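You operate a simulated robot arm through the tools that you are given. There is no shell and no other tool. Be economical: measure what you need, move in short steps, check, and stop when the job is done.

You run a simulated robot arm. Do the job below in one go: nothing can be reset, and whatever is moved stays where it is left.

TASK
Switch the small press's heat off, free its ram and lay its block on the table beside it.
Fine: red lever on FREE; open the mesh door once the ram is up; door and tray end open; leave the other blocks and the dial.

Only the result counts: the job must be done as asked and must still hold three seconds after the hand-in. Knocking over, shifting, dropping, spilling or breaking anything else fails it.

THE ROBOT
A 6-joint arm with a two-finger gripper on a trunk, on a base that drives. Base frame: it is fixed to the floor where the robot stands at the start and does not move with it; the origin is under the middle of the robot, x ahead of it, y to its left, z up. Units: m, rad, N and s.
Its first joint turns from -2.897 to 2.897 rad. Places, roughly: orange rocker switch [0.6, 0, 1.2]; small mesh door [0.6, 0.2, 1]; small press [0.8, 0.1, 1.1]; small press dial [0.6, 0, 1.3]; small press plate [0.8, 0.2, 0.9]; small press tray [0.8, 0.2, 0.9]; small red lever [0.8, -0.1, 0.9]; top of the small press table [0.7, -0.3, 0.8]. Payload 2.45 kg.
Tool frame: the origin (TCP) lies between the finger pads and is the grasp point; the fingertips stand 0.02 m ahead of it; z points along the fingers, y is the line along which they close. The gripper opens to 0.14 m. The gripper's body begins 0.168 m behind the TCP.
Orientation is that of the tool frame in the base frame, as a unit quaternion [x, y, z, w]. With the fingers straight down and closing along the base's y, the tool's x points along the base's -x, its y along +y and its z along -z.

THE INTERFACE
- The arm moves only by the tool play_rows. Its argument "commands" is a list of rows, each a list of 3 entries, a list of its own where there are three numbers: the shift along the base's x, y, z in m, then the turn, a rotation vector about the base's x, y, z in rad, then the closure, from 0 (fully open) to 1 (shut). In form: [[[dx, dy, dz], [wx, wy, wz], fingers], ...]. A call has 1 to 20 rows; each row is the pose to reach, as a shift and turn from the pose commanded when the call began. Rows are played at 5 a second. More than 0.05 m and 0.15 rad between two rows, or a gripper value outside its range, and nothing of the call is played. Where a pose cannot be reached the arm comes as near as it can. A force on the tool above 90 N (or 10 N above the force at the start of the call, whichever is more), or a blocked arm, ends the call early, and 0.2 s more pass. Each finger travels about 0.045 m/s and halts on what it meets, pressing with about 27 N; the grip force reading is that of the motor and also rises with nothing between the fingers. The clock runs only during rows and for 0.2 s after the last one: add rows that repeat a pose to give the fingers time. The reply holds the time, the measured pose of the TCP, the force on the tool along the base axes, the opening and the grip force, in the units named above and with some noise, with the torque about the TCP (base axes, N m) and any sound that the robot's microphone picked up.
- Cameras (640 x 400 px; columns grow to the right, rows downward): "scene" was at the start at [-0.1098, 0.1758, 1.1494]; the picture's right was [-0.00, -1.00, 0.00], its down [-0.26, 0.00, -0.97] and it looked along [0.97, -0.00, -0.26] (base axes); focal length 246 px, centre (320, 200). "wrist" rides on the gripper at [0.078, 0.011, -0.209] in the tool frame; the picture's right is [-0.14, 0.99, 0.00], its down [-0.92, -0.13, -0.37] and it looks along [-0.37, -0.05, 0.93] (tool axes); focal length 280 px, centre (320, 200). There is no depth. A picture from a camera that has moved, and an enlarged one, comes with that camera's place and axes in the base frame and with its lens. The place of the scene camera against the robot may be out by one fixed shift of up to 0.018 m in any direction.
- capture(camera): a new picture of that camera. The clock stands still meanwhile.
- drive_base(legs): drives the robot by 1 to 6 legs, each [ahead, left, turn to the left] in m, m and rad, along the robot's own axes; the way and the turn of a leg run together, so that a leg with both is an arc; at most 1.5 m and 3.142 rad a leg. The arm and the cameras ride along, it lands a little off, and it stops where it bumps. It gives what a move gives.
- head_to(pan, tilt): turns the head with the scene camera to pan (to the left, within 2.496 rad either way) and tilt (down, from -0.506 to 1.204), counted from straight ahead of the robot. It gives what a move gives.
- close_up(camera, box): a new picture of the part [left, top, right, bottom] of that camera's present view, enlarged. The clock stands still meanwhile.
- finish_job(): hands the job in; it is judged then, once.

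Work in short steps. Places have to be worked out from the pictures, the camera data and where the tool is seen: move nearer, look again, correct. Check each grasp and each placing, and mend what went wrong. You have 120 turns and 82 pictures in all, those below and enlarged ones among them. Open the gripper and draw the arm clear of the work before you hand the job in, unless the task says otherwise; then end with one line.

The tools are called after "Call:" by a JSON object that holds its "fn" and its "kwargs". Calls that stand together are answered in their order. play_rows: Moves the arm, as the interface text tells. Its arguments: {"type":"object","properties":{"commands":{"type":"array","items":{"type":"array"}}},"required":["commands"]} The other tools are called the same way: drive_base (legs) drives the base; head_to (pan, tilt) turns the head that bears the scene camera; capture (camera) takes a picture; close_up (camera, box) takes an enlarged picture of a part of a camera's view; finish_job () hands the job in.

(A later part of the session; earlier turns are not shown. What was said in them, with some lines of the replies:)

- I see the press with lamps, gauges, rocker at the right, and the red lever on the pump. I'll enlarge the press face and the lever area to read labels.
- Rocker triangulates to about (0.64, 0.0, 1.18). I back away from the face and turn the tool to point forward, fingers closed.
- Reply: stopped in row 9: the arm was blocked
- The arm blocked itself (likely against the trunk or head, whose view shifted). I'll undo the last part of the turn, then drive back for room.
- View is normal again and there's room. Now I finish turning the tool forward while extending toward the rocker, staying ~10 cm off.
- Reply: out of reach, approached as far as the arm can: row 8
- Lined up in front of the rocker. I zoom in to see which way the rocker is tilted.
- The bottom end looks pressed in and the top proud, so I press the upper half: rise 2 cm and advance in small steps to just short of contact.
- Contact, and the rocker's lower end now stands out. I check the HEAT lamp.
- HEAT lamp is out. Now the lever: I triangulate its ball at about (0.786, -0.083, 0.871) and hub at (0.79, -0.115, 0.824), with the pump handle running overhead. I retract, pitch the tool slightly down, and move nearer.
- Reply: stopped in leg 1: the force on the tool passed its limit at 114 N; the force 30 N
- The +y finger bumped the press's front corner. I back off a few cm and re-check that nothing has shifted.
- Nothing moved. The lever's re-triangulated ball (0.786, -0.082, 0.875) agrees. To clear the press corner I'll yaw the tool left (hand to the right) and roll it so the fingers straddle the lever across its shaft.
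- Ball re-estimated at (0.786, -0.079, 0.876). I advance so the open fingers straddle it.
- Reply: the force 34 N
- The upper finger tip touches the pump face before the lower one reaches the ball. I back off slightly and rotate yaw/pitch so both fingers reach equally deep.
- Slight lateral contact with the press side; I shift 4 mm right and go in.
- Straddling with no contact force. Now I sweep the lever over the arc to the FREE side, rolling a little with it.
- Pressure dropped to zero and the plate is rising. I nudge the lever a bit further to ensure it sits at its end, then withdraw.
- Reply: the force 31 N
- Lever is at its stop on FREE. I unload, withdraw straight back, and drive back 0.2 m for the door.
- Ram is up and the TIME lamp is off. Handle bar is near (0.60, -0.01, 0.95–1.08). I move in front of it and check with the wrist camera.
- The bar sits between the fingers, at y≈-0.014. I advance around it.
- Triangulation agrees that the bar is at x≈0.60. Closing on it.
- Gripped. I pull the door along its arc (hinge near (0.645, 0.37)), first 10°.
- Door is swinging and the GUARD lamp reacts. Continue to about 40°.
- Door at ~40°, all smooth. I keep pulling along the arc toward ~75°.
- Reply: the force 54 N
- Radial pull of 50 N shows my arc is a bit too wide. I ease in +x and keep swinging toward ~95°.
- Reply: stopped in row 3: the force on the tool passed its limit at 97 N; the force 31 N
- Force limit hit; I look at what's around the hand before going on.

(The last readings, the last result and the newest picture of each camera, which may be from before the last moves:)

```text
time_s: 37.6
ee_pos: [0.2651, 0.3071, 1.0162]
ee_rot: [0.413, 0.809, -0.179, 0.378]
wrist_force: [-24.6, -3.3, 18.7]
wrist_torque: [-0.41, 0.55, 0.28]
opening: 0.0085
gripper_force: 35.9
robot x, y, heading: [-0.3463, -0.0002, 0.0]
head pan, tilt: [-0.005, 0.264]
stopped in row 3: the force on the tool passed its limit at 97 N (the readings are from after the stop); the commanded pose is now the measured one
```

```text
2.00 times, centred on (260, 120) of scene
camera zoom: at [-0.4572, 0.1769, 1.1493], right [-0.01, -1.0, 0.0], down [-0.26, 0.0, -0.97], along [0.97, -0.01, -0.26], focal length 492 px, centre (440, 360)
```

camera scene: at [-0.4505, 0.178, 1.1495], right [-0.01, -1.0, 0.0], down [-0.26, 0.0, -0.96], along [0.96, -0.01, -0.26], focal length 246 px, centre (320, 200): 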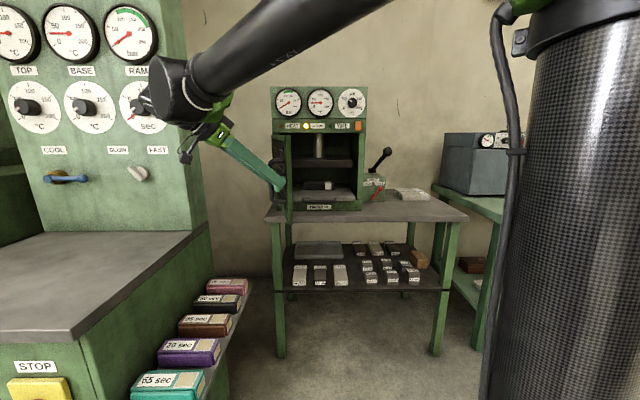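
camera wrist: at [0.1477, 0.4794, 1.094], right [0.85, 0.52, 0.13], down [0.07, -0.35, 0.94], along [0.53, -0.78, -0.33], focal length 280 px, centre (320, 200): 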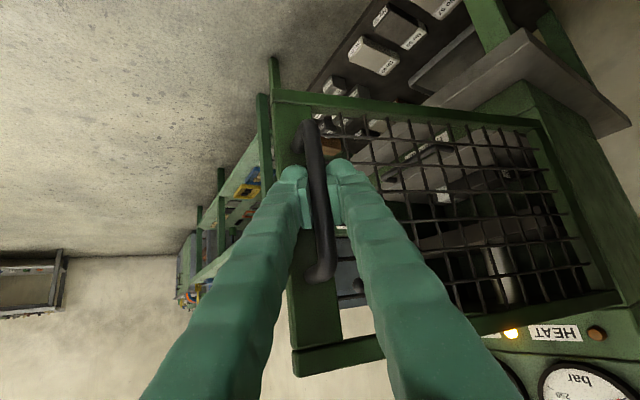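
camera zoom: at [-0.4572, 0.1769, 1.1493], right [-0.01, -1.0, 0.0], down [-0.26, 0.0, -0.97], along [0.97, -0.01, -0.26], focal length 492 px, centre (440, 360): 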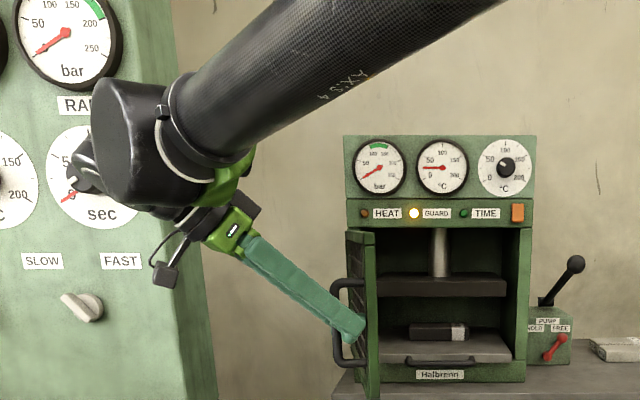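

The wrist is getting near the big machine's dial, so I release the bar, slide up off it, and will push the door the rest of the way from its inner side with the tool down.

Call:
{"fn": "play_rows", "kwargs": {"commands": [[[0, 0, 0], [0, 0, 0], 0.75], [[0, 0, 0], [0, 0, 0], 0.5], [[0, 0, 0], [0, 0, 0], 0.5], [[0, 0, 0.03], [0, 0, 0], 0.5], [[0, 0, 0.06], [0, 0, 0], 0.5], [[0, 0, 0.09], [0, 0, 0], 0.5], [[0, 0, 0.13], [0, 0, 0], 0.5], [[0, 0, 0.17], [0, 0, 0], 0.5], [[0, 0, 0.2], [0, 0, 0], 0.7], [[0, 0, 0.2], [0, 0, 0], 0.9]]}}

Call:
{"fn": "close_up", "kwargs": {"camera": "scene", "box": [100, 20, 420, 220]}}

```text
time_s: 39.8
ee_pos: [0.2654, 0.3095, 1.2141]
ee_rot: [0.412, 0.81, -0.177, 0.378]
wrist_force: [0.5, 0.3, 0.5]
wrist_torque: [-0.01, 0.01, 0.0]
opening: 0.019
gripper_force: 0.1
robot x, y, heading: [-0.3466, -0.0009, -0.005]
head pan, tilt: [-0.005, 0.264]
```

```text
2.00 times, centred on (260, 120) of scene
camera zoom: at [-0.4553, 0.1773, 1.1493], right [-0.01, -1.0, 0.0], down [-0.26, 0.0, -0.97], along [0.97, -0.01, -0.26], focal length 492 px, centre (440, 360)
```

zoom: 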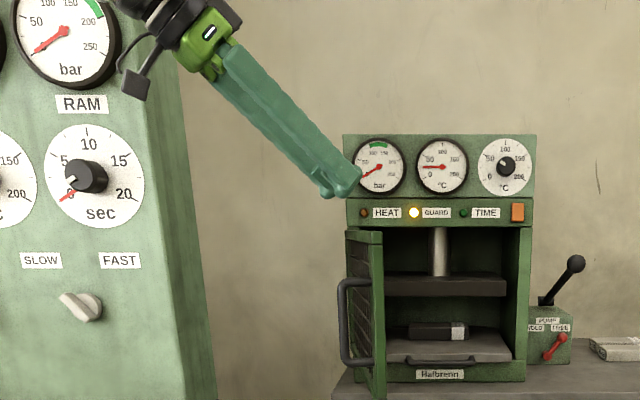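

Free of the handle. Turn the tool down and move to the inner side of the door, above its free end.

Call:
{"fn": "play_rows", "kwargs": {"commands": [[[0, -0.02, 0.02], [0.085, 0.066, 0], 1], [[0.005, -0.05, 0.04], [0.195, 0.15, 0], 1], [[0.01, -0.08, 0.04], [0.293, 0.226, 0], 1], [[0.02, -0.11, 0.04], [0.391, 0.301, 0], 1], [[0.03, -0.14, 0.04], [0.489, 0.377, 0], 1], [[0.035, -0.16, 0.04], [0.587, 0.452, 0], 1], [[0.035, -0.16, 0.02], [0.684, 0.527, 0], 1], [[0.035, -0.16, -0.02], [0.684, 0.527, 0], 1], [[0.035, -0.16, -0.06], [0.684, 0.527, 0], 1], [[0.035, -0.16, -0.1], [0.684, 0.527, 0], 1], [[0.035, -0.16, -0.14], [0.684, 0.527, 0], 1], [[0.035, -0.16, -0.15], [0.684, 0.527, 0], 1]]}}

Call:
{"fn": "capture", "kwargs": {"camera": "scene"}}

Call:
{"fn": "capture", "kwargs": {"camera": "wrist"}}

```text
time_s: 42.4
ee_pos: [0.3017, 0.1452, 1.0631]
ee_rot: [0.454, 0.891, 0.002, -0.001]
wrist_force: [0.7, 0.0, -0.1]
wrist_torque: [-0.04, -0.01, 0.0]
opening: 0.0
gripper_force: 26.8
robot x, y, heading: [-0.3438, 0.0002, -0.004]
head pan, tilt: [-0.005, 0.264]
```

```text
44 pictures are left
camera scene: at [-0.4553, 0.1772, 1.1493], right [-0.01, -1.0, 0.0], down [-0.26, 0.0, -0.97], along [0.97, -0.01, -0.26], focal length 246 px, centre (320, 200)
```

scene: 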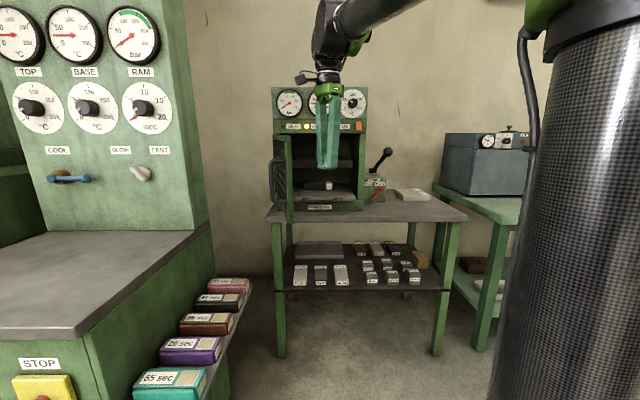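

```text
43 pictures are left
camera wrist: at [0.2652, 0.2142, 1.2743], right [0.88, 0.47, 0.0], down [0.44, -0.82, 0.37], along [0.17, -0.32, -0.93], focal length 280 px, centre (320, 200)
```

wrist: 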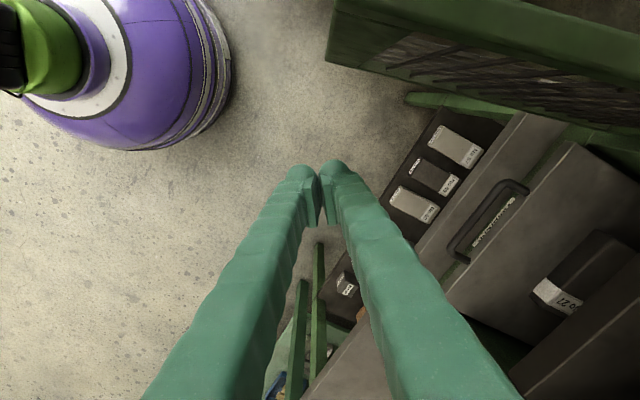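

The door stands at ~73°. I push its inner face in +y from here to bring it past 90°.

Call:
{"fn": "play_rows", "kwargs": {"commands": [[[0, 0.04, 0], [0, 0, 0], 1], [[0, 0.08, 0], [0, 0, 0], 1], [[0, 0.1, 0], [0, 0, 0], 1], [[0, 0.12, 0], [0, 0, 0], 1], [[0, 0.14, 0], [0, 0, 0], 1], [[0, 0.16, 0], [0, 0, 0], 1], [[0, 0.18, 0], [0, 0, 0], 1], [[0, 0.2, 0], [0, 0, 0], 1], [[0, 0.22, 0], [0, 0, 0], 1], [[0, 0.24, 0], [0, 0, 0], 1], [[0, 0.25, 0], [0, 0, 0], 1]]}}

Call:
{"fn": "capture", "kwargs": {"camera": "scene"}}

Call:
{"fn": "capture", "kwargs": {"camera": "wrist"}}

```text
time_s: 44.8
ee_pos: [0.3032, 0.3987, 1.0644]
ee_rot: [0.453, 0.892, 0.002, -0.001]
wrist_force: [0.2, -0.1, -0.6]
wrist_torque: [0.02, -0.03, -0.01]
opening: 0.0
gripper_force: 27.5
robot x, y, heading: [-0.3465, 0.0006, 0.001]
head pan, tilt: [-0.005, 0.264]
```

```text
42 pictures are left
camera scene: at [-0.4553, 0.1772, 1.1493], right [-0.01, -1.0, 0.0], down [-0.26, 0.0, -0.97], along [0.97, -0.01, -0.26], focal length 246 px, centre (320, 200)
```

scene: 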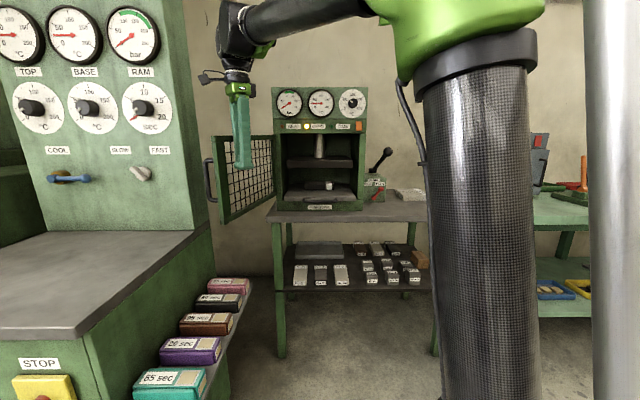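

```text
41 pictures are left
camera wrist: at [0.2662, 0.4655, 1.2749], right [0.88, 0.47, 0.0], down [0.44, -0.82, 0.37], along [0.17, -0.32, -0.93], focal length 280 px, centre (320, 200)
```

wrist: 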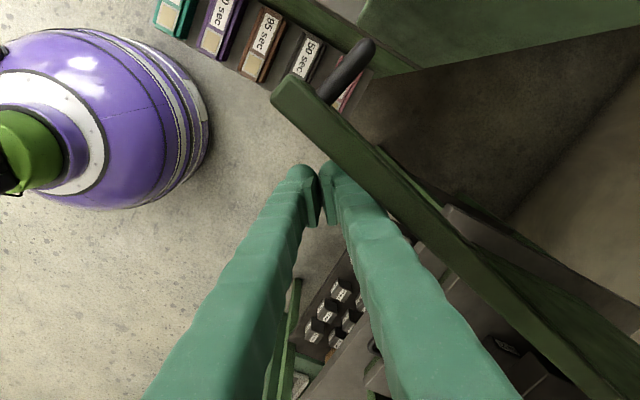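

Door is well past 90°. Now withdraw from it, turn the tool so the fingers close along x and tilt it 0.5 rad, heading for the tray handle.

Call:
{"fn": "play_rows", "kwargs": {"commands": [[[0, -0.04, 0], [0, 0, 0], 1], [[0, -0.08, 0], [0, 0, 0], 0.9], [[0, -0.12, 0], [0, 0, -0.13], 0.8], [[0, -0.16, 0.0], [0, 0, -0.26], 0.7], [[0, -0.2, 0], [0, 0, -0.39], 0.6], [[0, -0.22, 0], [0, 0, -0.51], 0.6], [[0, -0.22, 0], [0, 0, -0.63], 0.6], [[0, -0.22, 0], [0, 0, -0.63], 0.6]]}}

Call:
{"fn": "play_rows", "kwargs": {"commands": [[[0.03, 0, 0], [0, -0.13, 0], 0.6], [[0.05, 0, -0.01], [0, -0.26, 0], 0.6], [[0.08, 0, -0.02], [0, -0.38, 0], 0.6], [[0.1, 0, -0.04], [0, -0.5, 0], 0.6], [[0.1, 0, -0.06], [0, -0.5, 0], 0.6]]}}

Call:
{"fn": "drive_base", "kwargs": {"legs": [[0.1, 0, 0]]}}

Call:
{"fn": "capture", "kwargs": {"camera": "wrist"}}

Call:
{"fn": "capture", "kwargs": {"camera": "scene"}}

```text
time_s: 46.6
ee_pos: [0.3028, 0.177, 1.0642]
ee_rot: [0.709, 0.706, 0.002, 0.002]
wrist_force: [0.0, 0.6, -0.2]
wrist_torque: [-0.01, -0.03, -0.01]
opening: 0.0559
gripper_force: 0.0
robot x, y, heading: [-0.3482, 0.0035, -0.006]
head pan, tilt: [-0.005, 0.264]
```

```text
time_s: 47.8
ee_pos: [0.4041, 0.1773, 1.0045]
ee_rot: [0.685, 0.685, 0.177, 0.176]
wrist_force: [-0.5, -0.2, -0.8]
wrist_torque: [-0.02, 0.02, 0.01]
opening: 0.0559
gripper_force: 0.0
robot x, y, heading: [-0.3489, 0.0001, -0.01]
head pan, tilt: [-0.005, 0.264]
```

```text
time_s: 48.9
ee_pos: [0.5004, 0.1772, 1.006]
ee_rot: [0.684, 0.685, 0.178, 0.174]
wrist_force: [0.0, -1.4, 0.2]
wrist_torque: [0.02, 0.03, -0.03]
opening: 0.0558
gripper_force: 0.2
robot x, y, heading: [-0.2488, -0.0008, -0.001]
head pan, tilt: [-0.005, 0.264]
```

```text
40 pictures are left
camera wrist: at [0.4104, 0.2533, 1.1943], right [0.87, -0.14, 0.48], down [-0.29, -0.92, 0.26], along [0.4, -0.36, -0.84], focal length 280 px, centre (320, 200)
```

wrist: 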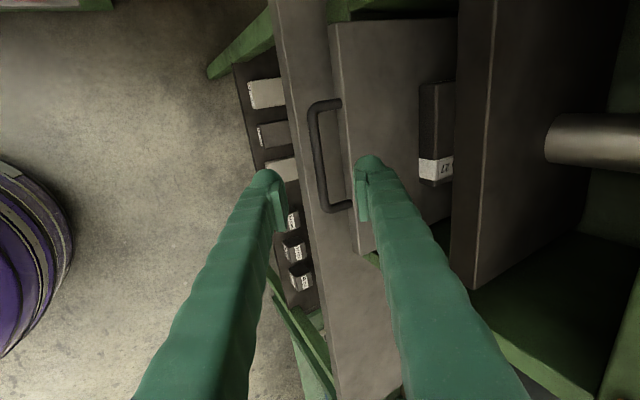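

```text
39 pictures are left
camera scene: at [-0.358, 0.1765, 1.1493], right [-0.01, -1.0, 0.0], down [-0.26, 0.0, -0.97], along [0.97, -0.01, -0.26], focal length 246 px, centre (320, 200)
```

scene: 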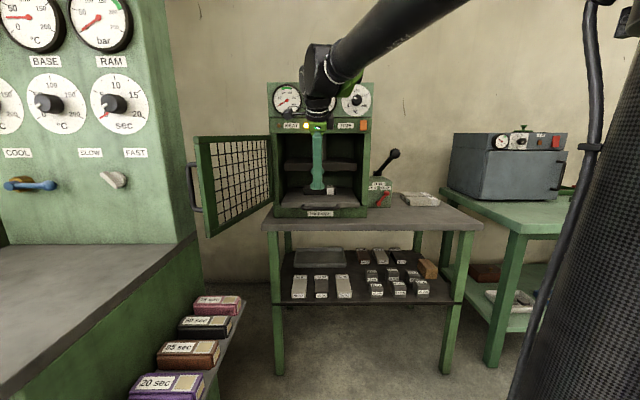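

Bar of the tray handle is at about (0.575, 0.174, 0.868), ~3.5 cm off the tray face. I steepen the tool to 0.2 rad and hover above it with the fingers narrowed.

Call:
{"fn": "play_rows", "kwargs": {"commands": [[[0.02, 0, 0], [0, 0.1, 0], 0.7], [[0.04, 0, 0], [0, 0.2, 0], 0.8], [[0.06, -0.002, -0.02], [0, 0.3, 0], 0.8], [[0.072, -0.004, -0.05], [0, 0.3, 0], 0.8], [[0.072, -0.004, -0.085], [0, 0.3, 0], 0.8], [[0.072, -0.004, -0.085], [0, 0.3, 0], 0.8]]}}

Call:
{"fn": "capture", "kwargs": {"camera": "wrist"}}

```text
time_s: 50.3
ee_pos: [0.5712, 0.1743, 0.9193]
ee_rot: [0.703, 0.704, 0.073, 0.07]
wrist_force: [0.0, 0.4, -1.0]
wrist_torque: [0.01, 0.0, -0.02]
opening: 0.028
gripper_force: 0.0
robot x, y, heading: [-0.2498, 0.0, -0.002]
head pan, tilt: [-0.005, 0.264]
```

```text
38 pictures are left
camera wrist: at [0.5407, 0.2508, 1.1269], right [0.97, -0.14, 0.2], down [-0.2, -0.92, 0.33], along [0.14, -0.36, -0.92], focal length 280 px, centre (320, 200)
```

wrist: 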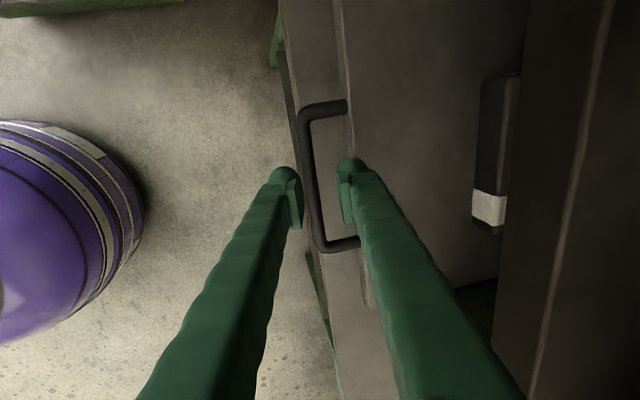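

Bar at x≈0.573, tray face ≈0.606. I narrow the opening to 22 mm and descend.

Call:
{"fn": "play_rows", "kwargs": {"commands": [[[0, 0, 0], [0, 0, 0], 0.84], [[-0.001, 0, -0.015], [0, 0, 0], 0.84], [[-0.001, 0, -0.028], [0, 0, 0], 0.84], [[-0.001, 0, -0.036], [0, 0, 0], 0.84], [[-0.001, 0, -0.042], [0, 0, 0], 0.84], [[-0.001, 0, -0.042], [0, 0, 0], 0.84]]}}

Call:
{"fn": "capture", "kwargs": {"camera": "wrist"}}

```text
time_s: 51.7
ee_pos: [0.5731, 0.1723, 0.8779]
ee_rot: [0.704, 0.703, 0.073, 0.07]
wrist_force: [-0.3, 0.2, 0.5]
wrist_torque: [-0.01, 0.01, 0.01]
opening: 0.0226
gripper_force: 0.1
robot x, y, heading: [-0.2489, 0.0014, -0.006]
head pan, tilt: [-0.005, 0.264]
```

```text
37 pictures are left
camera wrist: at [0.5418, 0.2488, 1.0857], right [0.97, -0.14, 0.2], down [-0.2, -0.92, 0.33], along [0.14, -0.36, -0.92], focal length 280 px, centre (320, 200)
```

wrist: 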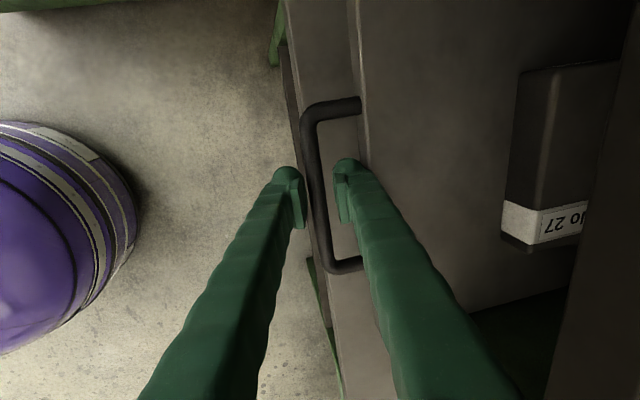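

The bar is between the pads; I go 6 mm lower and close.

Call:
{"fn": "play_rows", "kwargs": {"commands": [[[0, 0, -0.006], [0, 0, 0], 0.84], [[0, 0, -0.006], [0, 0, 0], 0.96], [[0, 0, -0.006], [0, 0, 0], 0.96], [[0, 0, -0.006], [0, 0, 0], 0.96]]}}

```text
time_s: 52.7
ee_pos: [0.5723, 0.1731, 0.8722]
ee_rot: [0.704, 0.703, 0.073, 0.07]
wrist_force: [-7.6, -1.7, -8.1]
wrist_torque: [-0.18, 0.03, 0.83]
opening: 0.0099
gripper_force: 37.6
robot x, y, heading: [-0.25, -0.0031, -0.001]
head pan, tilt: [-0.005, 0.264]
```

Gripped at 10 mm. Pull the tray out slowly, 10 cm first.

Call:
{"fn": "play_rows", "kwargs": {"commands": [[[-0.008, 0, 0], [0, 0, 0], 0.96], [[-0.018, 0, 0], [0, 0, 0], 0.96], [[-0.03, 0, 0], [0, 0, 0], 0.96], [[-0.042, 0, 0], [0, 0, 0], 0.96], [[-0.054, 0, 0], [0, 0, 0], 0.96], [[-0.066, 0, 0], [0, 0, 0], 0.96], [[-0.078, 0, 0], [0, 0, 0], 0.96], [[-0.088, 0, 0], [0, 0, 0], 0.96], [[-0.095, 0, 0], [0, 0, 0], 0.96], [[-0.1, 0, 0], [0, 0, 0], 0.96]]}}

Call:
{"fn": "capture", "kwargs": {"camera": "wrist"}}

Call:
{"fn": "close_up", "kwargs": {"camera": "scene", "box": [240, 80, 432, 240]}}

```text
time_s: 54.9
ee_pos: [0.4714, 0.1728, 0.8718]
ee_rot: [0.704, 0.703, 0.074, 0.071]
wrist_force: [1.7, 8.9, 4.2]
wrist_torque: [0.1, 0.0, 0.86]
opening: 0.0098
gripper_force: 36.8
robot x, y, heading: [-0.2486, -0.0015, -0.006]
head pan, tilt: [-0.005, 0.264]
```

```text
36 pictures are left
camera wrist: at [0.441, 0.2492, 1.0795], right [0.97, -0.14, 0.2], down [-0.2, -0.92, 0.33], along [0.14, -0.36, -0.92], focal length 280 px, centre (320, 200)
```

wrist: 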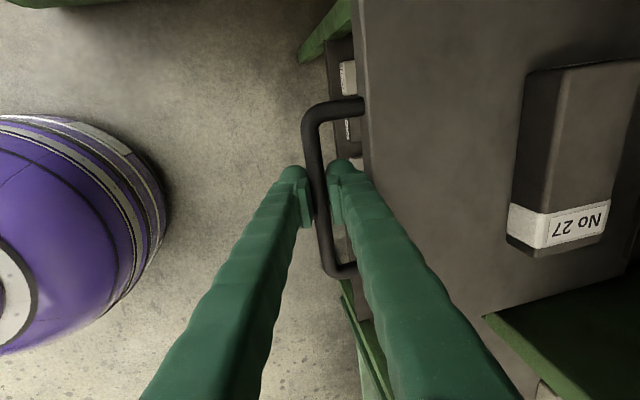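

```text
2.50 times, centred on (336, 160) of scene
camera zoom: at [-0.3581, 0.1768, 1.1493], right [-0.01, -1.0, 0.0], down [-0.26, 0.0, -0.97], along [0.97, -0.01, -0.26], focal length 614 px, centre (280, 300)
```

zoom: 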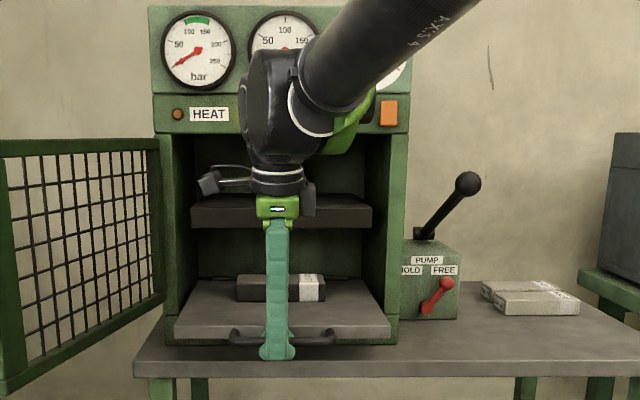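

Tray carries block "No 27" along smoothly. I pull 9 cm more for vertical access.

Call:
{"fn": "play_rows", "kwargs": {"commands": [[[-0.01, 0, 0], [0, 0, 0], 0.96], [[-0.02, 0, 0], [0, 0, 0], 0.96], [[-0.032, 0, 0], [0, 0, 0], 0.96], [[-0.044, 0, 0], [0, 0, 0], 0.96], [[-0.056, 0, 0], [0, 0, 0], 0.96], [[-0.068, 0, 0], [0, 0, 0], 0.96], [[-0.078, 0, 0], [0, 0, 0], 0.96], [[-0.085, 0, 0], [0, 0, 0], 0.96], [[-0.09, 0, 0], [0, 0, 0], 0.96]]}}

Call:
{"fn": "capture", "kwargs": {"camera": "wrist"}}

Call:
{"fn": "close_up", "kwargs": {"camera": "scene", "box": [240, 80, 432, 240]}}

```text
time_s: 56.9
ee_pos: [0.3829, 0.1733, 0.8697]
ee_rot: [0.704, 0.703, 0.072, 0.07]
wrist_force: [1.4, 11.5, -23.7]
wrist_torque: [0.19, 0.01, 0.81]
opening: 0.0098
gripper_force: 37.5
robot x, y, heading: [-0.2518, -0.0027, -0.003]
head pan, tilt: [-0.005, 0.264]
```

```text
34 pictures are left
camera wrist: at [0.3518, 0.2492, 1.0792], right [0.97, -0.14, 0.2], down [-0.2, -0.92, 0.33], along [0.14, -0.36, -0.92], focal length 280 px, centre (320, 200)
```

wrist: 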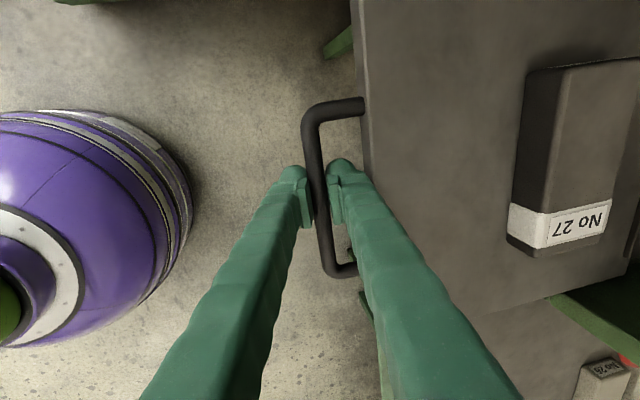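

```text
2.50 times, centred on (336, 160) of scene
camera zoom: at [-0.3573, 0.177, 1.1493], right [-0.01, -1.0, 0.0], down [-0.26, 0.0, -0.97], along [0.97, -0.01, -0.26], focal length 614 px, centre (280, 300)
```

zoom: 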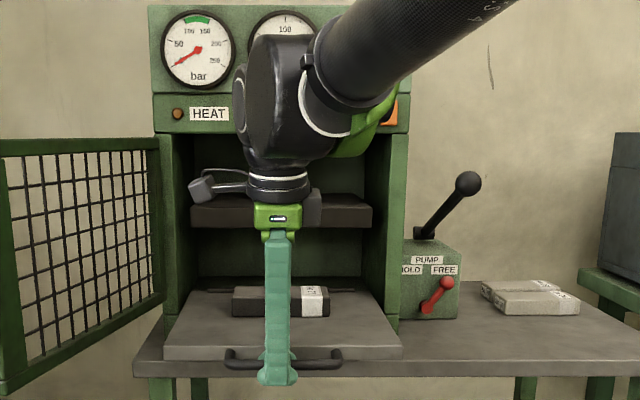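

There's 24 N downward on the tool—perhaps arm offset, perhaps the tray wanting to tip. I lower by 2 mm while still holding and re-read the force.

Call:
{"fn": "play_rows", "kwargs": {"commands": [[[0.005, 0, -0.002], [0, 0, 0], 0.96], [[0.01, 0, -0.002], [0, 0, 0], 0.96], [[0.01, 0, -0.002], [0, 0, 0], 0.96]]}}

```text
time_s: 57.7
ee_pos: [0.3903, 0.1726, 0.8694]
ee_rot: [0.703, 0.704, 0.073, 0.07]
wrist_force: [-2.0, 6.5, 19.0]
wrist_torque: [-0.16, -0.02, 0.76]
opening: 0.0095
gripper_force: 36.8
robot x, y, heading: [-0.2486, 0.0003, -0.006]
head pan, tilt: [-0.005, 0.264]
```

The vertical load is just stiffness against the rigid guides, so the tray is well held. I restore z and pull 5 cm more so the hand stays clear of the gauges, then release and rise.

Call:
{"fn": "play_rows", "kwargs": {"commands": [[[-0.01, 0, 0.001], [0, 0, 0], 0.96], [[-0.022, 0, 0.001], [0, 0, 0], 0.96], [[-0.034, 0, 0.001], [0, 0, 0], 0.96], [[-0.046, 0, 0.001], [0, 0, 0], 0.96], [[-0.055, 0, 0.001], [0, 0, 0], 0.96], [[-0.058, 0, 0.001], [0, 0, 0], 0.96], [[-0.058, 0, 0.001], [0, 0, 0], 0.96]]}}

```text
time_s: 59.3
ee_pos: [0.3369, 0.1729, 0.8693]
ee_rot: [0.704, 0.703, 0.072, 0.07]
wrist_force: [59.1, -1.3, -15.4]
wrist_torque: [0.17, 0.38, 0.58]
opening: 0.0415
gripper_force: 26.8
robot x, y, heading: [-0.2492, -0.0016, -0.01]
head pan, tilt: [-0.005, 0.264]
```

The tray met its stop and the fingers were being pried apart. I relax forward and check.

Call:
{"fn": "play_rows", "kwargs": {"commands": [[[0.005, 0, 0], [0, 0, 0], 0.9], [[0.01, 0, 0], [0, 0, 0], 0.85], [[0.012, 0, 0], [0, 0, 0], 0.84]]}}

Call:
{"fn": "capture", "kwargs": {"camera": "wrist"}}

```text
time_s: 60.1
ee_pos: [0.3449, 0.1719, 0.8704]
ee_rot: [0.704, 0.703, 0.072, 0.07]
wrist_force: [5.2, 1.6, 1.7]
wrist_torque: [-0.01, -0.02, 0.1]
opening: 0.0263
gripper_force: 2.7
robot x, y, heading: [-0.2485, -0.0055, -0.006]
head pan, tilt: [-0.005, 0.264]
```

```text
32 pictures are left
camera wrist: at [0.3142, 0.2492, 1.0784], right [0.97, -0.14, 0.2], down [-0.2, -0.92, 0.33], along [0.14, -0.36, -0.92], focal length 280 px, centre (320, 200)
```

wrist: 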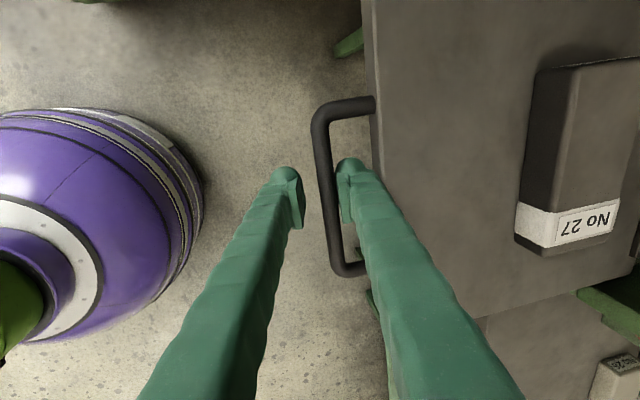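

Tray is at its stop (bar ≈0.354). Rise off the handle, square the tool vertical, and hover over the block.

Call:
{"fn": "play_rows", "kwargs": {"commands": [[[0.006, 0, 0], [0, 0, 0], 0.82], [[0.006, 0, 0.03], [0, 0, 0], 0.8], [[0.006, 0, 0.07], [0, 0, 0], 0.7], [[0.03, 0, 0.11], [0, 0.05, 0], 0.5], [[0.07, 0, 0.14], [0, 0.1, 0], 0.4], [[0.11, 0, 0.14], [0, 0.15, 0], 0.3], [[0.15, 0, 0.14], [0, 0.2, 0], 0.3], [[0.185, 0, 0.13], [0, 0.2, 0], 0.3], [[0.195, 0, 0.12], [0, 0.2, 0], 0.3], [[0.195, 0, 0.12], [0, 0.2, 0], 0.3]]}}

Call:
{"fn": "capture", "kwargs": {"camera": "wrist"}}

Call:
{"fn": "capture", "kwargs": {"camera": "scene"}}

```text
time_s: 62.3
ee_pos: [0.5423, 0.1732, 0.9939]
ee_rot: [0.707, 0.707, 0.002, -0.001]
wrist_force: [0.0, -0.7, -1.0]
wrist_torque: [0.02, -0.01, -0.01]
opening: 0.0981
gripper_force: 0.0
robot x, y, heading: [-0.2485, -0.0016, -0.001]
head pan, tilt: [-0.005, 0.264]
```

```text
31 pictures are left
camera wrist: at [0.5535, 0.2493, 1.203], right [0.99, -0.14, 0.0], down [-0.13, -0.92, 0.36], along [-0.05, -0.36, -0.93], focal length 280 px, centre (320, 200)
```

wrist: 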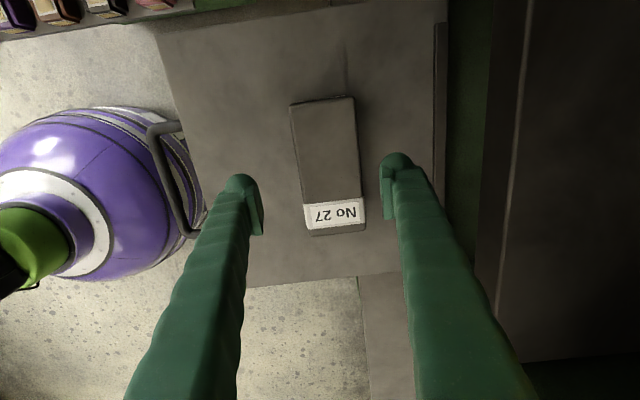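

```text
30 pictures are left
camera scene: at [-0.3579, 0.1765, 1.1493], right [-0.01, -1.0, 0.0], down [-0.26, 0.0, -0.97], along [0.97, -0.01, -0.26], focal length 246 px, centre (320, 200)
```

scene: 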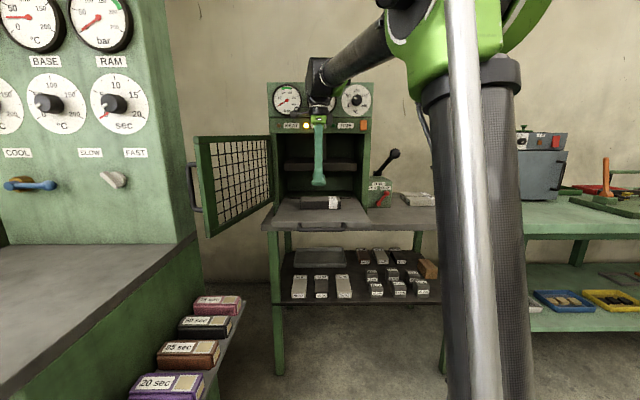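

Block top center ≈ (0.552, 0.172), z from 0.882 to 0.925, width ~6 cm. Descend astride it.

Call:
{"fn": "play_rows", "kwargs": {"commands": [[[0.01, -0.002, -0.02], [0, 0, 0], 0.3], [[0.01, -0.002, -0.05], [0, 0, 0], 0.3], [[0.01, -0.002, -0.07], [0, 0, 0], 0.3], [[0.01, -0.002, -0.08], [0, 0, 0], 0.3], [[0.01, -0.002, -0.085], [0, 0, 0], 0.3]]}}

Call:
{"fn": "capture", "kwargs": {"camera": "wrist"}}

Call:
{"fn": "close_up", "kwargs": {"camera": "scene", "box": [256, 140, 384, 240]}}

```text
time_s: 63.5
ee_pos: [0.5518, 0.1719, 0.9052]
ee_rot: [0.707, 0.707, 0.002, 0.0]
wrist_force: [-0.5, -1.1, 0.0]
wrist_torque: [0.02, 0.0, 0.01]
opening: 0.098
gripper_force: 0.0
robot x, y, heading: [-0.2487, -0.0026, -0.003]
head pan, tilt: [-0.005, 0.264]
```

```text
29 pictures are left
camera wrist: at [0.5624, 0.2482, 1.1162], right [0.99, -0.14, 0.0], down [-0.13, -0.92, 0.36], along [-0.05, -0.36, -0.93], focal length 280 px, centre (320, 200)
```

wrist: 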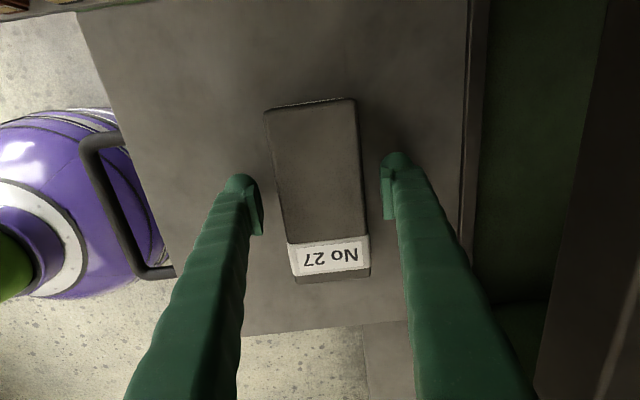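

```text
4.00 times, centred on (320, 190) of scene
camera zoom: at [-0.3579, 0.1765, 1.1493], right [-0.01, -1.0, 0.0], down [-0.26, 0.0, -0.97], along [0.97, -0.01, -0.26], focal length 983 px, centre (320, 240)
```

zoom: 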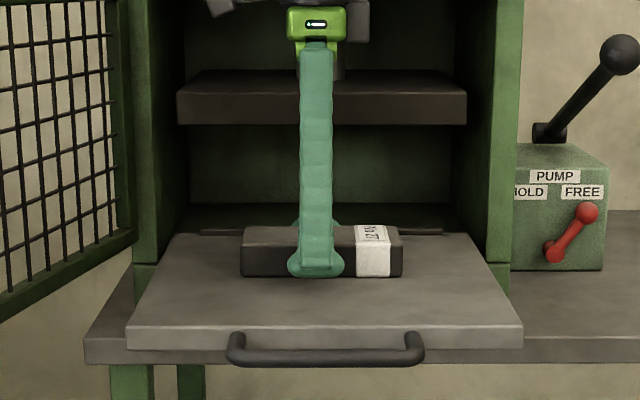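

Fingers astride the block's middle. Closing.

Call:
{"fn": "play_rows", "kwargs": {"commands": [[[0, 0, 0], [0, 0, 0], 0.5], [[0, 0, 0], [0, 0, 0], 0.7], [[0, 0, 0], [0, 0, 0], 0.9], [[0, 0, 0], [0, 0, 0], 0.9], [[0, 0, 0], [0, 0, 0], 0.9], [[0, 0, 0], [0, 0, 0], 0.9]]}}

Call:
{"fn": "play_rows", "kwargs": {"commands": [[[0, 0, 0.005], [0, 0, 0], 0.9], [[0, 0, 0.015], [0, 0, 0], 0.9], [[0, 0, 0.03], [0, 0, 0], 0.9], [[0, 0, 0.03], [0, 0, 0], 0.9]]}}

Call:
{"fn": "capture", "kwargs": {"camera": "wrist"}}

```text
time_s: 64.9
ee_pos: [0.5517, 0.172, 0.9064]
ee_rot: [0.708, 0.707, 0.002, -0.001]
wrist_force: [-0.4, 0.4, -0.6]
wrist_torque: [-0.03, 0.04, 0.04]
opening: 0.0677
gripper_force: 27.0
robot x, y, heading: [-0.2491, -0.0004, -0.002]
head pan, tilt: [-0.005, 0.264]
```

```text
time_s: 65.9
ee_pos: [0.551, 0.171, 0.9361]
ee_rot: [0.707, 0.707, 0.002, -0.001]
wrist_force: [0.1, -0.4, -4.3]
wrist_torque: [0.02, 0.0, -0.02]
opening: 0.0675
gripper_force: 27.3
robot x, y, heading: [-0.2476, 0.0013, -0.002]
head pan, tilt: [-0.005, 0.264]
```

```text
27 pictures are left
camera wrist: at [0.5624, 0.2478, 1.1462], right [0.99, -0.14, 0.0], down [-0.13, -0.92, 0.36], along [-0.05, -0.36, -0.93], focal length 280 px, centre (320, 200)
```

wrist: 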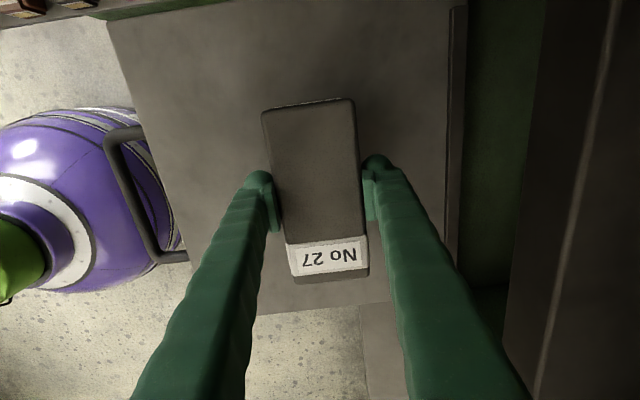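

Block lifted (~0.4 kg). I bring it back and up, then across in front of the press to the free right part of the table at about (0.62, -0.30).

Call:
{"fn": "play_rows", "kwargs": {"commands": [[[-0.02, 0, 0.03], [0, 0, 0], 0.9], [[-0.05, 0, 0.05], [0, 0, 0], 0.9], [[-0.08, -0.02, 0.06], [0, 0, 0], 0.9], [[-0.08, -0.06, 0.06], [0, 0, 0], 0.9], [[-0.08, -0.1, 0.06], [0, 0, 0], 0.9], [[-0.08, -0.14, 0.06], [0, 0, 0], 0.9], [[-0.08, -0.18, 0.06], [0, 0, 0], 0.9], [[-0.08, -0.22, 0.06], [0, 0, 0], 0.9], [[-0.08, -0.26, 0.06], [0, 0, 0], 0.9], [[-0.08, -0.3, 0.06], [0, 0, 0], 0.9], [[-0.08, -0.34, 0.06], [0, 0, 0], 0.9], [[-0.08, -0.38, 0.06], [0, 0, 0], 0.9], [[-0.08, -0.42, 0.06], [0, 0, 0], 0.9], [[-0.06, -0.455, 0.05], [0, 0, 0], 0.9], [[-0.03, -0.47, 0.04], [0, 0, 0], 0.9], [[0.0, -0.47, 0.02], [0, 0, 0], 0.9], [[0.03, -0.47, 0.0], [0, 0, 0], 0.9], [[0.06, -0.47, -0.02], [0, 0, 0], 0.9], [[0.07, -0.47, -0.04], [0, 0, 0], 0.9], [[0.07, -0.47, -0.05], [0, 0, 0], 0.9]]}}

Call:
{"fn": "head_to", "kwargs": {"pan": -0.4, "tilt": 0.4}}

Call:
{"fn": "capture", "kwargs": {"camera": "scene"}}

Call:
{"fn": "capture", "kwargs": {"camera": "wrist"}}

```text
time_s: 70.1
ee_pos: [0.6217, -0.2979, 0.8857]
ee_rot: [0.707, 0.707, 0.002, -0.001]
wrist_force: [-0.2, -0.8, -3.2]
wrist_torque: [0.0, -0.03, 0.0]
opening: 0.0673
gripper_force: 26.7
robot x, y, heading: [-0.2474, -0.004, -0.005]
head pan, tilt: [-0.005, 0.264]
```

```text
time_s: 71.0
ee_pos: [0.6206, -0.2985, 0.8848]
ee_rot: [0.707, 0.707, 0.002, -0.001]
wrist_force: [0.3, 0.6, -3.2]
wrist_torque: [0.0, 0.02, 0.03]
opening: 0.0674
gripper_force: 27.5
robot x, y, heading: [-0.2506, 0.0007, -0.003]
head pan, tilt: [-0.4, 0.4]
```

```text
26 pictures are left
camera scene: at [-0.3659, 0.1408, 1.1368], right [-0.39, -0.92, 0.0], down [-0.36, 0.15, -0.92], along [0.85, -0.36, -0.39], focal length 246 px, centre (320, 200)
```

scene: 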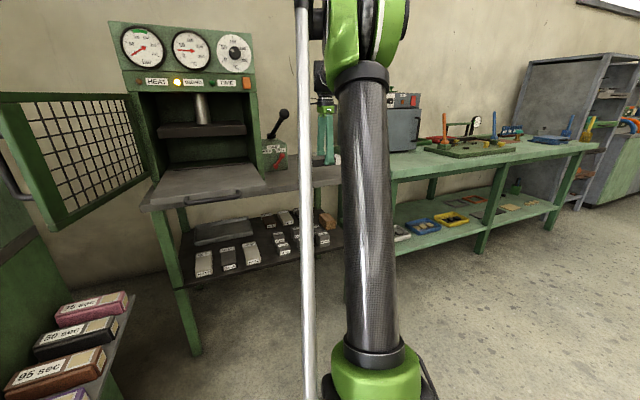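

```text
25 pictures are left
camera wrist: at [0.6327, -0.2223, 1.0957], right [0.99, -0.14, 0.0], down [-0.13, -0.92, 0.36], along [-0.05, -0.36, -0.93], focal length 280 px, centre (320, 200)
```

wrist: 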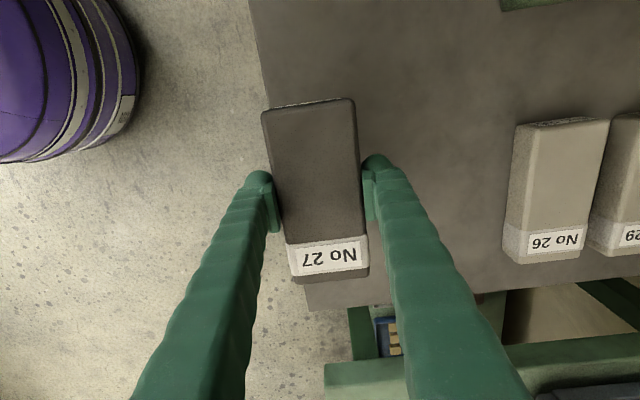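

Table front edge is at x≈0.585, too near the block. I drive forward 8 cm (block is ~6 cm above the table, nothing ahead) to put it at x≈0.70.

Call:
{"fn": "drive_base", "kwargs": {"legs": [[0.08, 0, 0]]}}

Call:
{"fn": "capture", "kwargs": {"camera": "wrist"}}

```text
time_s: 72.0
ee_pos: [0.701, -0.2987, 0.8858]
ee_rot: [0.708, 0.707, 0.002, -0.001]
wrist_force: [-0.6, 0.3, -4.2]
wrist_torque: [0.04, -0.02, 0.0]
opening: 0.0676
gripper_force: 27.0
robot x, y, heading: [-0.1679, 0.0002, -0.004]
head pan, tilt: [-0.4, 0.4]
```

```text
24 pictures are left
camera wrist: at [0.7124, -0.223, 1.0956], right [0.99, -0.14, 0.0], down [-0.13, -0.92, 0.36], along [-0.05, -0.36, -0.93], focal length 280 px, centre (320, 200)
```

wrist: 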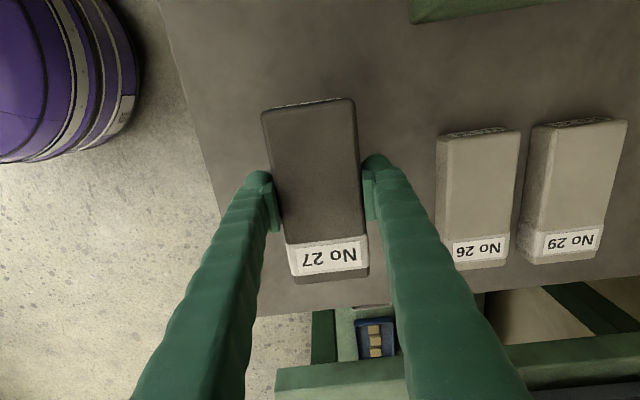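

Clear spot all round. Descend most of the way, then in millimetre steps.

Call:
{"fn": "play_rows", "kwargs": {"commands": [[[0, 0, -0.02], [0, 0, 0], 0.9], [[0, 0, -0.04], [0, 0, 0], 0.9], [[0, 0, -0.048], [0, 0, 0], 0.9], [[0, 0, -0.052], [0, 0, 0], 0.9]]}}

Call:
{"fn": "capture", "kwargs": {"camera": "wrist"}}

```text
time_s: 73.0
ee_pos: [0.6994, -0.299, 0.833]
ee_rot: [0.707, 0.707, 0.002, -0.001]
wrist_force: [0.4, -0.4, -4.0]
wrist_torque: [0.02, 0.0, -0.01]
opening: 0.0676
gripper_force: 26.8
robot x, y, heading: [-0.1688, 0.0007, -0.007]
head pan, tilt: [-0.4, 0.4]
```

```text
23 pictures are left
camera wrist: at [0.7115, -0.2225, 1.0435], right [0.99, -0.14, 0.0], down [-0.13, -0.92, 0.36], along [-0.05, -0.36, -0.93], focal length 280 px, centre (320, 200)
```

wrist: 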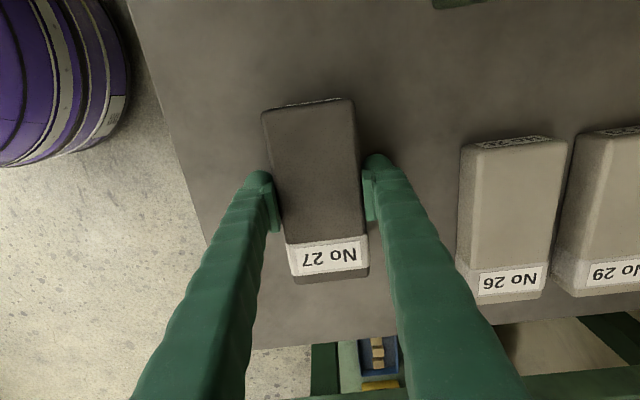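

Not yet touching; continue down 2 mm per row.

Call:
{"fn": "play_rows", "kwargs": {"commands": [[[0, 0, -0.002], [0, 0, 0], 0.9], [[0, 0, -0.004], [0, 0, 0], 0.9], [[0, 0, -0.006], [0, 0, 0], 0.9], [[0, 0, -0.008], [0, 0, 0], 0.9]]}}

```text
time_s: 74.0
ee_pos: [0.7013, -0.3006, 0.8257]
ee_rot: [0.708, 0.706, 0.002, 0.0]
wrist_force: [7.5, -3.0, 21.2]
wrist_torque: [-0.2, 0.17, 0.21]
opening: 0.0677
gripper_force: 26.9
robot x, y, heading: [-0.1644, -0.0018, -0.004]
head pan, tilt: [-0.4, 0.4]
```

Touchdown (about 25 N). Ease 1 mm up, open, and rise.

Call:
{"fn": "play_rows", "kwargs": {"commands": [[[0, 0, 0.001], [0, 0, 0], 0.9], [[0, 0, 0.001], [0, 0, 0], 0.45], [[0, 0, 0.001], [0, 0, 0], 0.36], [[0, 0, 0.001], [0, 0, 0], 0.36], [[0, 0, 0.02], [0, 0, 0], 0.36], [[0, 0, 0.06], [0, 0, 0], 0.36], [[0, 0, 0.1], [0, 0, 0], 0.36]]}}

Call:
{"fn": "capture", "kwargs": {"camera": "wrist"}}

```text
time_s: 75.6
ee_pos: [0.7015, -0.2994, 0.9259]
ee_rot: [0.708, 0.706, 0.003, -0.001]
wrist_force: [0.0, -0.9, -0.7]
wrist_torque: [0.03, 0.02, 0.02]
opening: 0.0894
gripper_force: 0.0
robot x, y, heading: [-0.1694, 0.0002, -0.005]
head pan, tilt: [-0.4, 0.4]
```

```text
22 pictures are left
camera wrist: at [0.7132, -0.224, 1.1367], right [0.99, -0.14, 0.0], down [-0.13, -0.92, 0.36], along [-0.05, -0.36, -0.93], focal length 280 px, centre (320, 200)
```

wrist: 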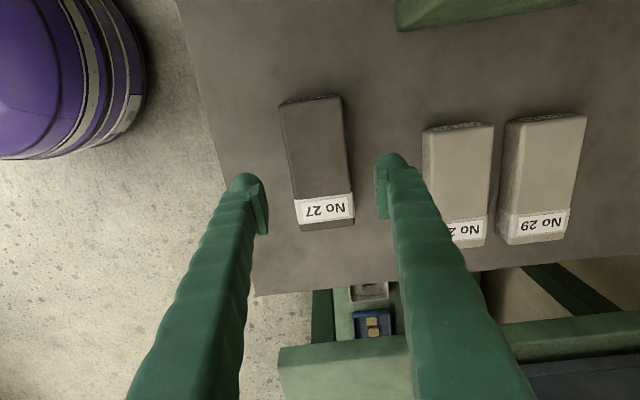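

Block No 27 lies flat on the table. I withdraw the arm and back the robot off for a final check.

Call:
{"fn": "play_rows", "kwargs": {"commands": [[[0, 0, 0.03], [0, 0, 0], 0.3], [[-0.04, 0, 0.06], [0, 0, 0], 0.2], [[-0.08, 0, 0.08], [0, 0, 0], 0.1], [[-0.12, 0, 0.08], [0, 0, 0], 0], [[-0.16, 0, 0.08], [0, 0, 0], 0]]}}

Call:
{"fn": "drive_base", "kwargs": {"legs": [[-0.3, 0, 0]]}}

Call:
{"fn": "head_to", "kwargs": {"pan": 0.0, "tilt": 0.3}}

Call:
{"fn": "capture", "kwargs": {"camera": "scene"}}

Call:
{"fn": "close_up", "kwargs": {"camera": "scene", "box": [220, 80, 460, 240]}}

```text
time_s: 76.8
ee_pos: [0.539, -0.298, 1.0068]
ee_rot: [0.707, 0.707, 0.001, -0.001]
wrist_force: [-0.2, 0.4, 0.2]
wrist_torque: [0.04, 0.04, -0.02]
opening: 0.14
gripper_force: 0.1
robot x, y, heading: [-0.1689, 0.0017, -0.005]
head pan, tilt: [-0.4, 0.4]
```

```text
time_s: 78.9
ee_pos: [0.2392, -0.2959, 1.0057]
ee_rot: [0.706, 0.708, 0.002, 0.0]
wrist_force: [0.3, 0.2, -0.4]
wrist_torque: [0.04, 0.03, -0.02]
opening: 0.14
gripper_force: 0.1
robot x, y, heading: [-0.4668, 0.0038, -0.0]
head pan, tilt: [-0.4, 0.4]
```

```text
time_s: 79.8
ee_pos: [0.2385, -0.2956, 1.0056]
ee_rot: [0.706, 0.708, 0.002, 0.0]
wrist_force: [-0.2, 0.4, 0.2]
wrist_torque: [-0.02, 0.04, 0.0]
opening: 0.1401
gripper_force: 0.0
robot x, y, heading: [-0.4697, -0.0013, 0.0]
head pan, tilt: [0.0, 0.3]
```

```text
21 pictures are left
camera scene: at [-0.5791, 0.1771, 1.1459], right [0.0, -1.0, 0.0], down [-0.3, 0.0, -0.96], along [0.96, 0.0, -0.3], focal length 246 px, centre (320, 200)
```

scene: 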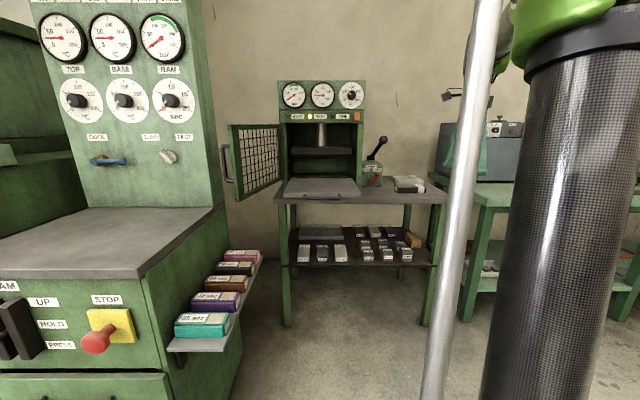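

```text
2.50 times, centred on (340, 160) of scene
camera zoom: at [-0.5791, 0.1771, 1.1459], right [0.0, -1.0, 0.0], down [-0.3, 0.0, -0.96], along [0.96, 0.0, -0.3], focal length 614 px, centre (270, 300)
```

zoom: 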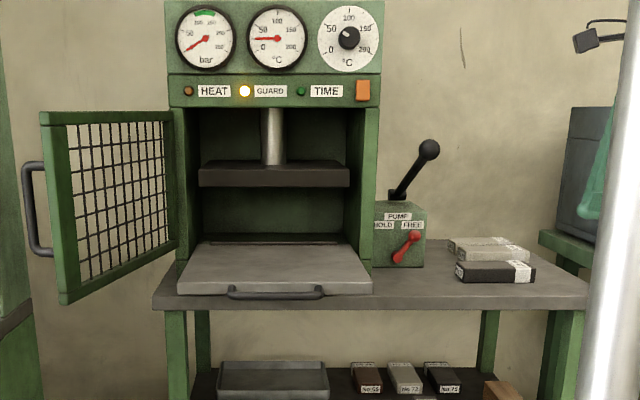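

Everything checks out: HEAT lamp off, lever on FREE, ram up, door and tray open, block No 27 on the table, the other blocks and the dial as before, arm clear. Handing in.

Call:
{"fn": "finish_job", "kwargs": {}}

```text
The job is handed in.
```

The small press's heat is off, the red lever is on FREE with the ram up, the door and tray are open, and block No 27 is lying on the table beside the press.
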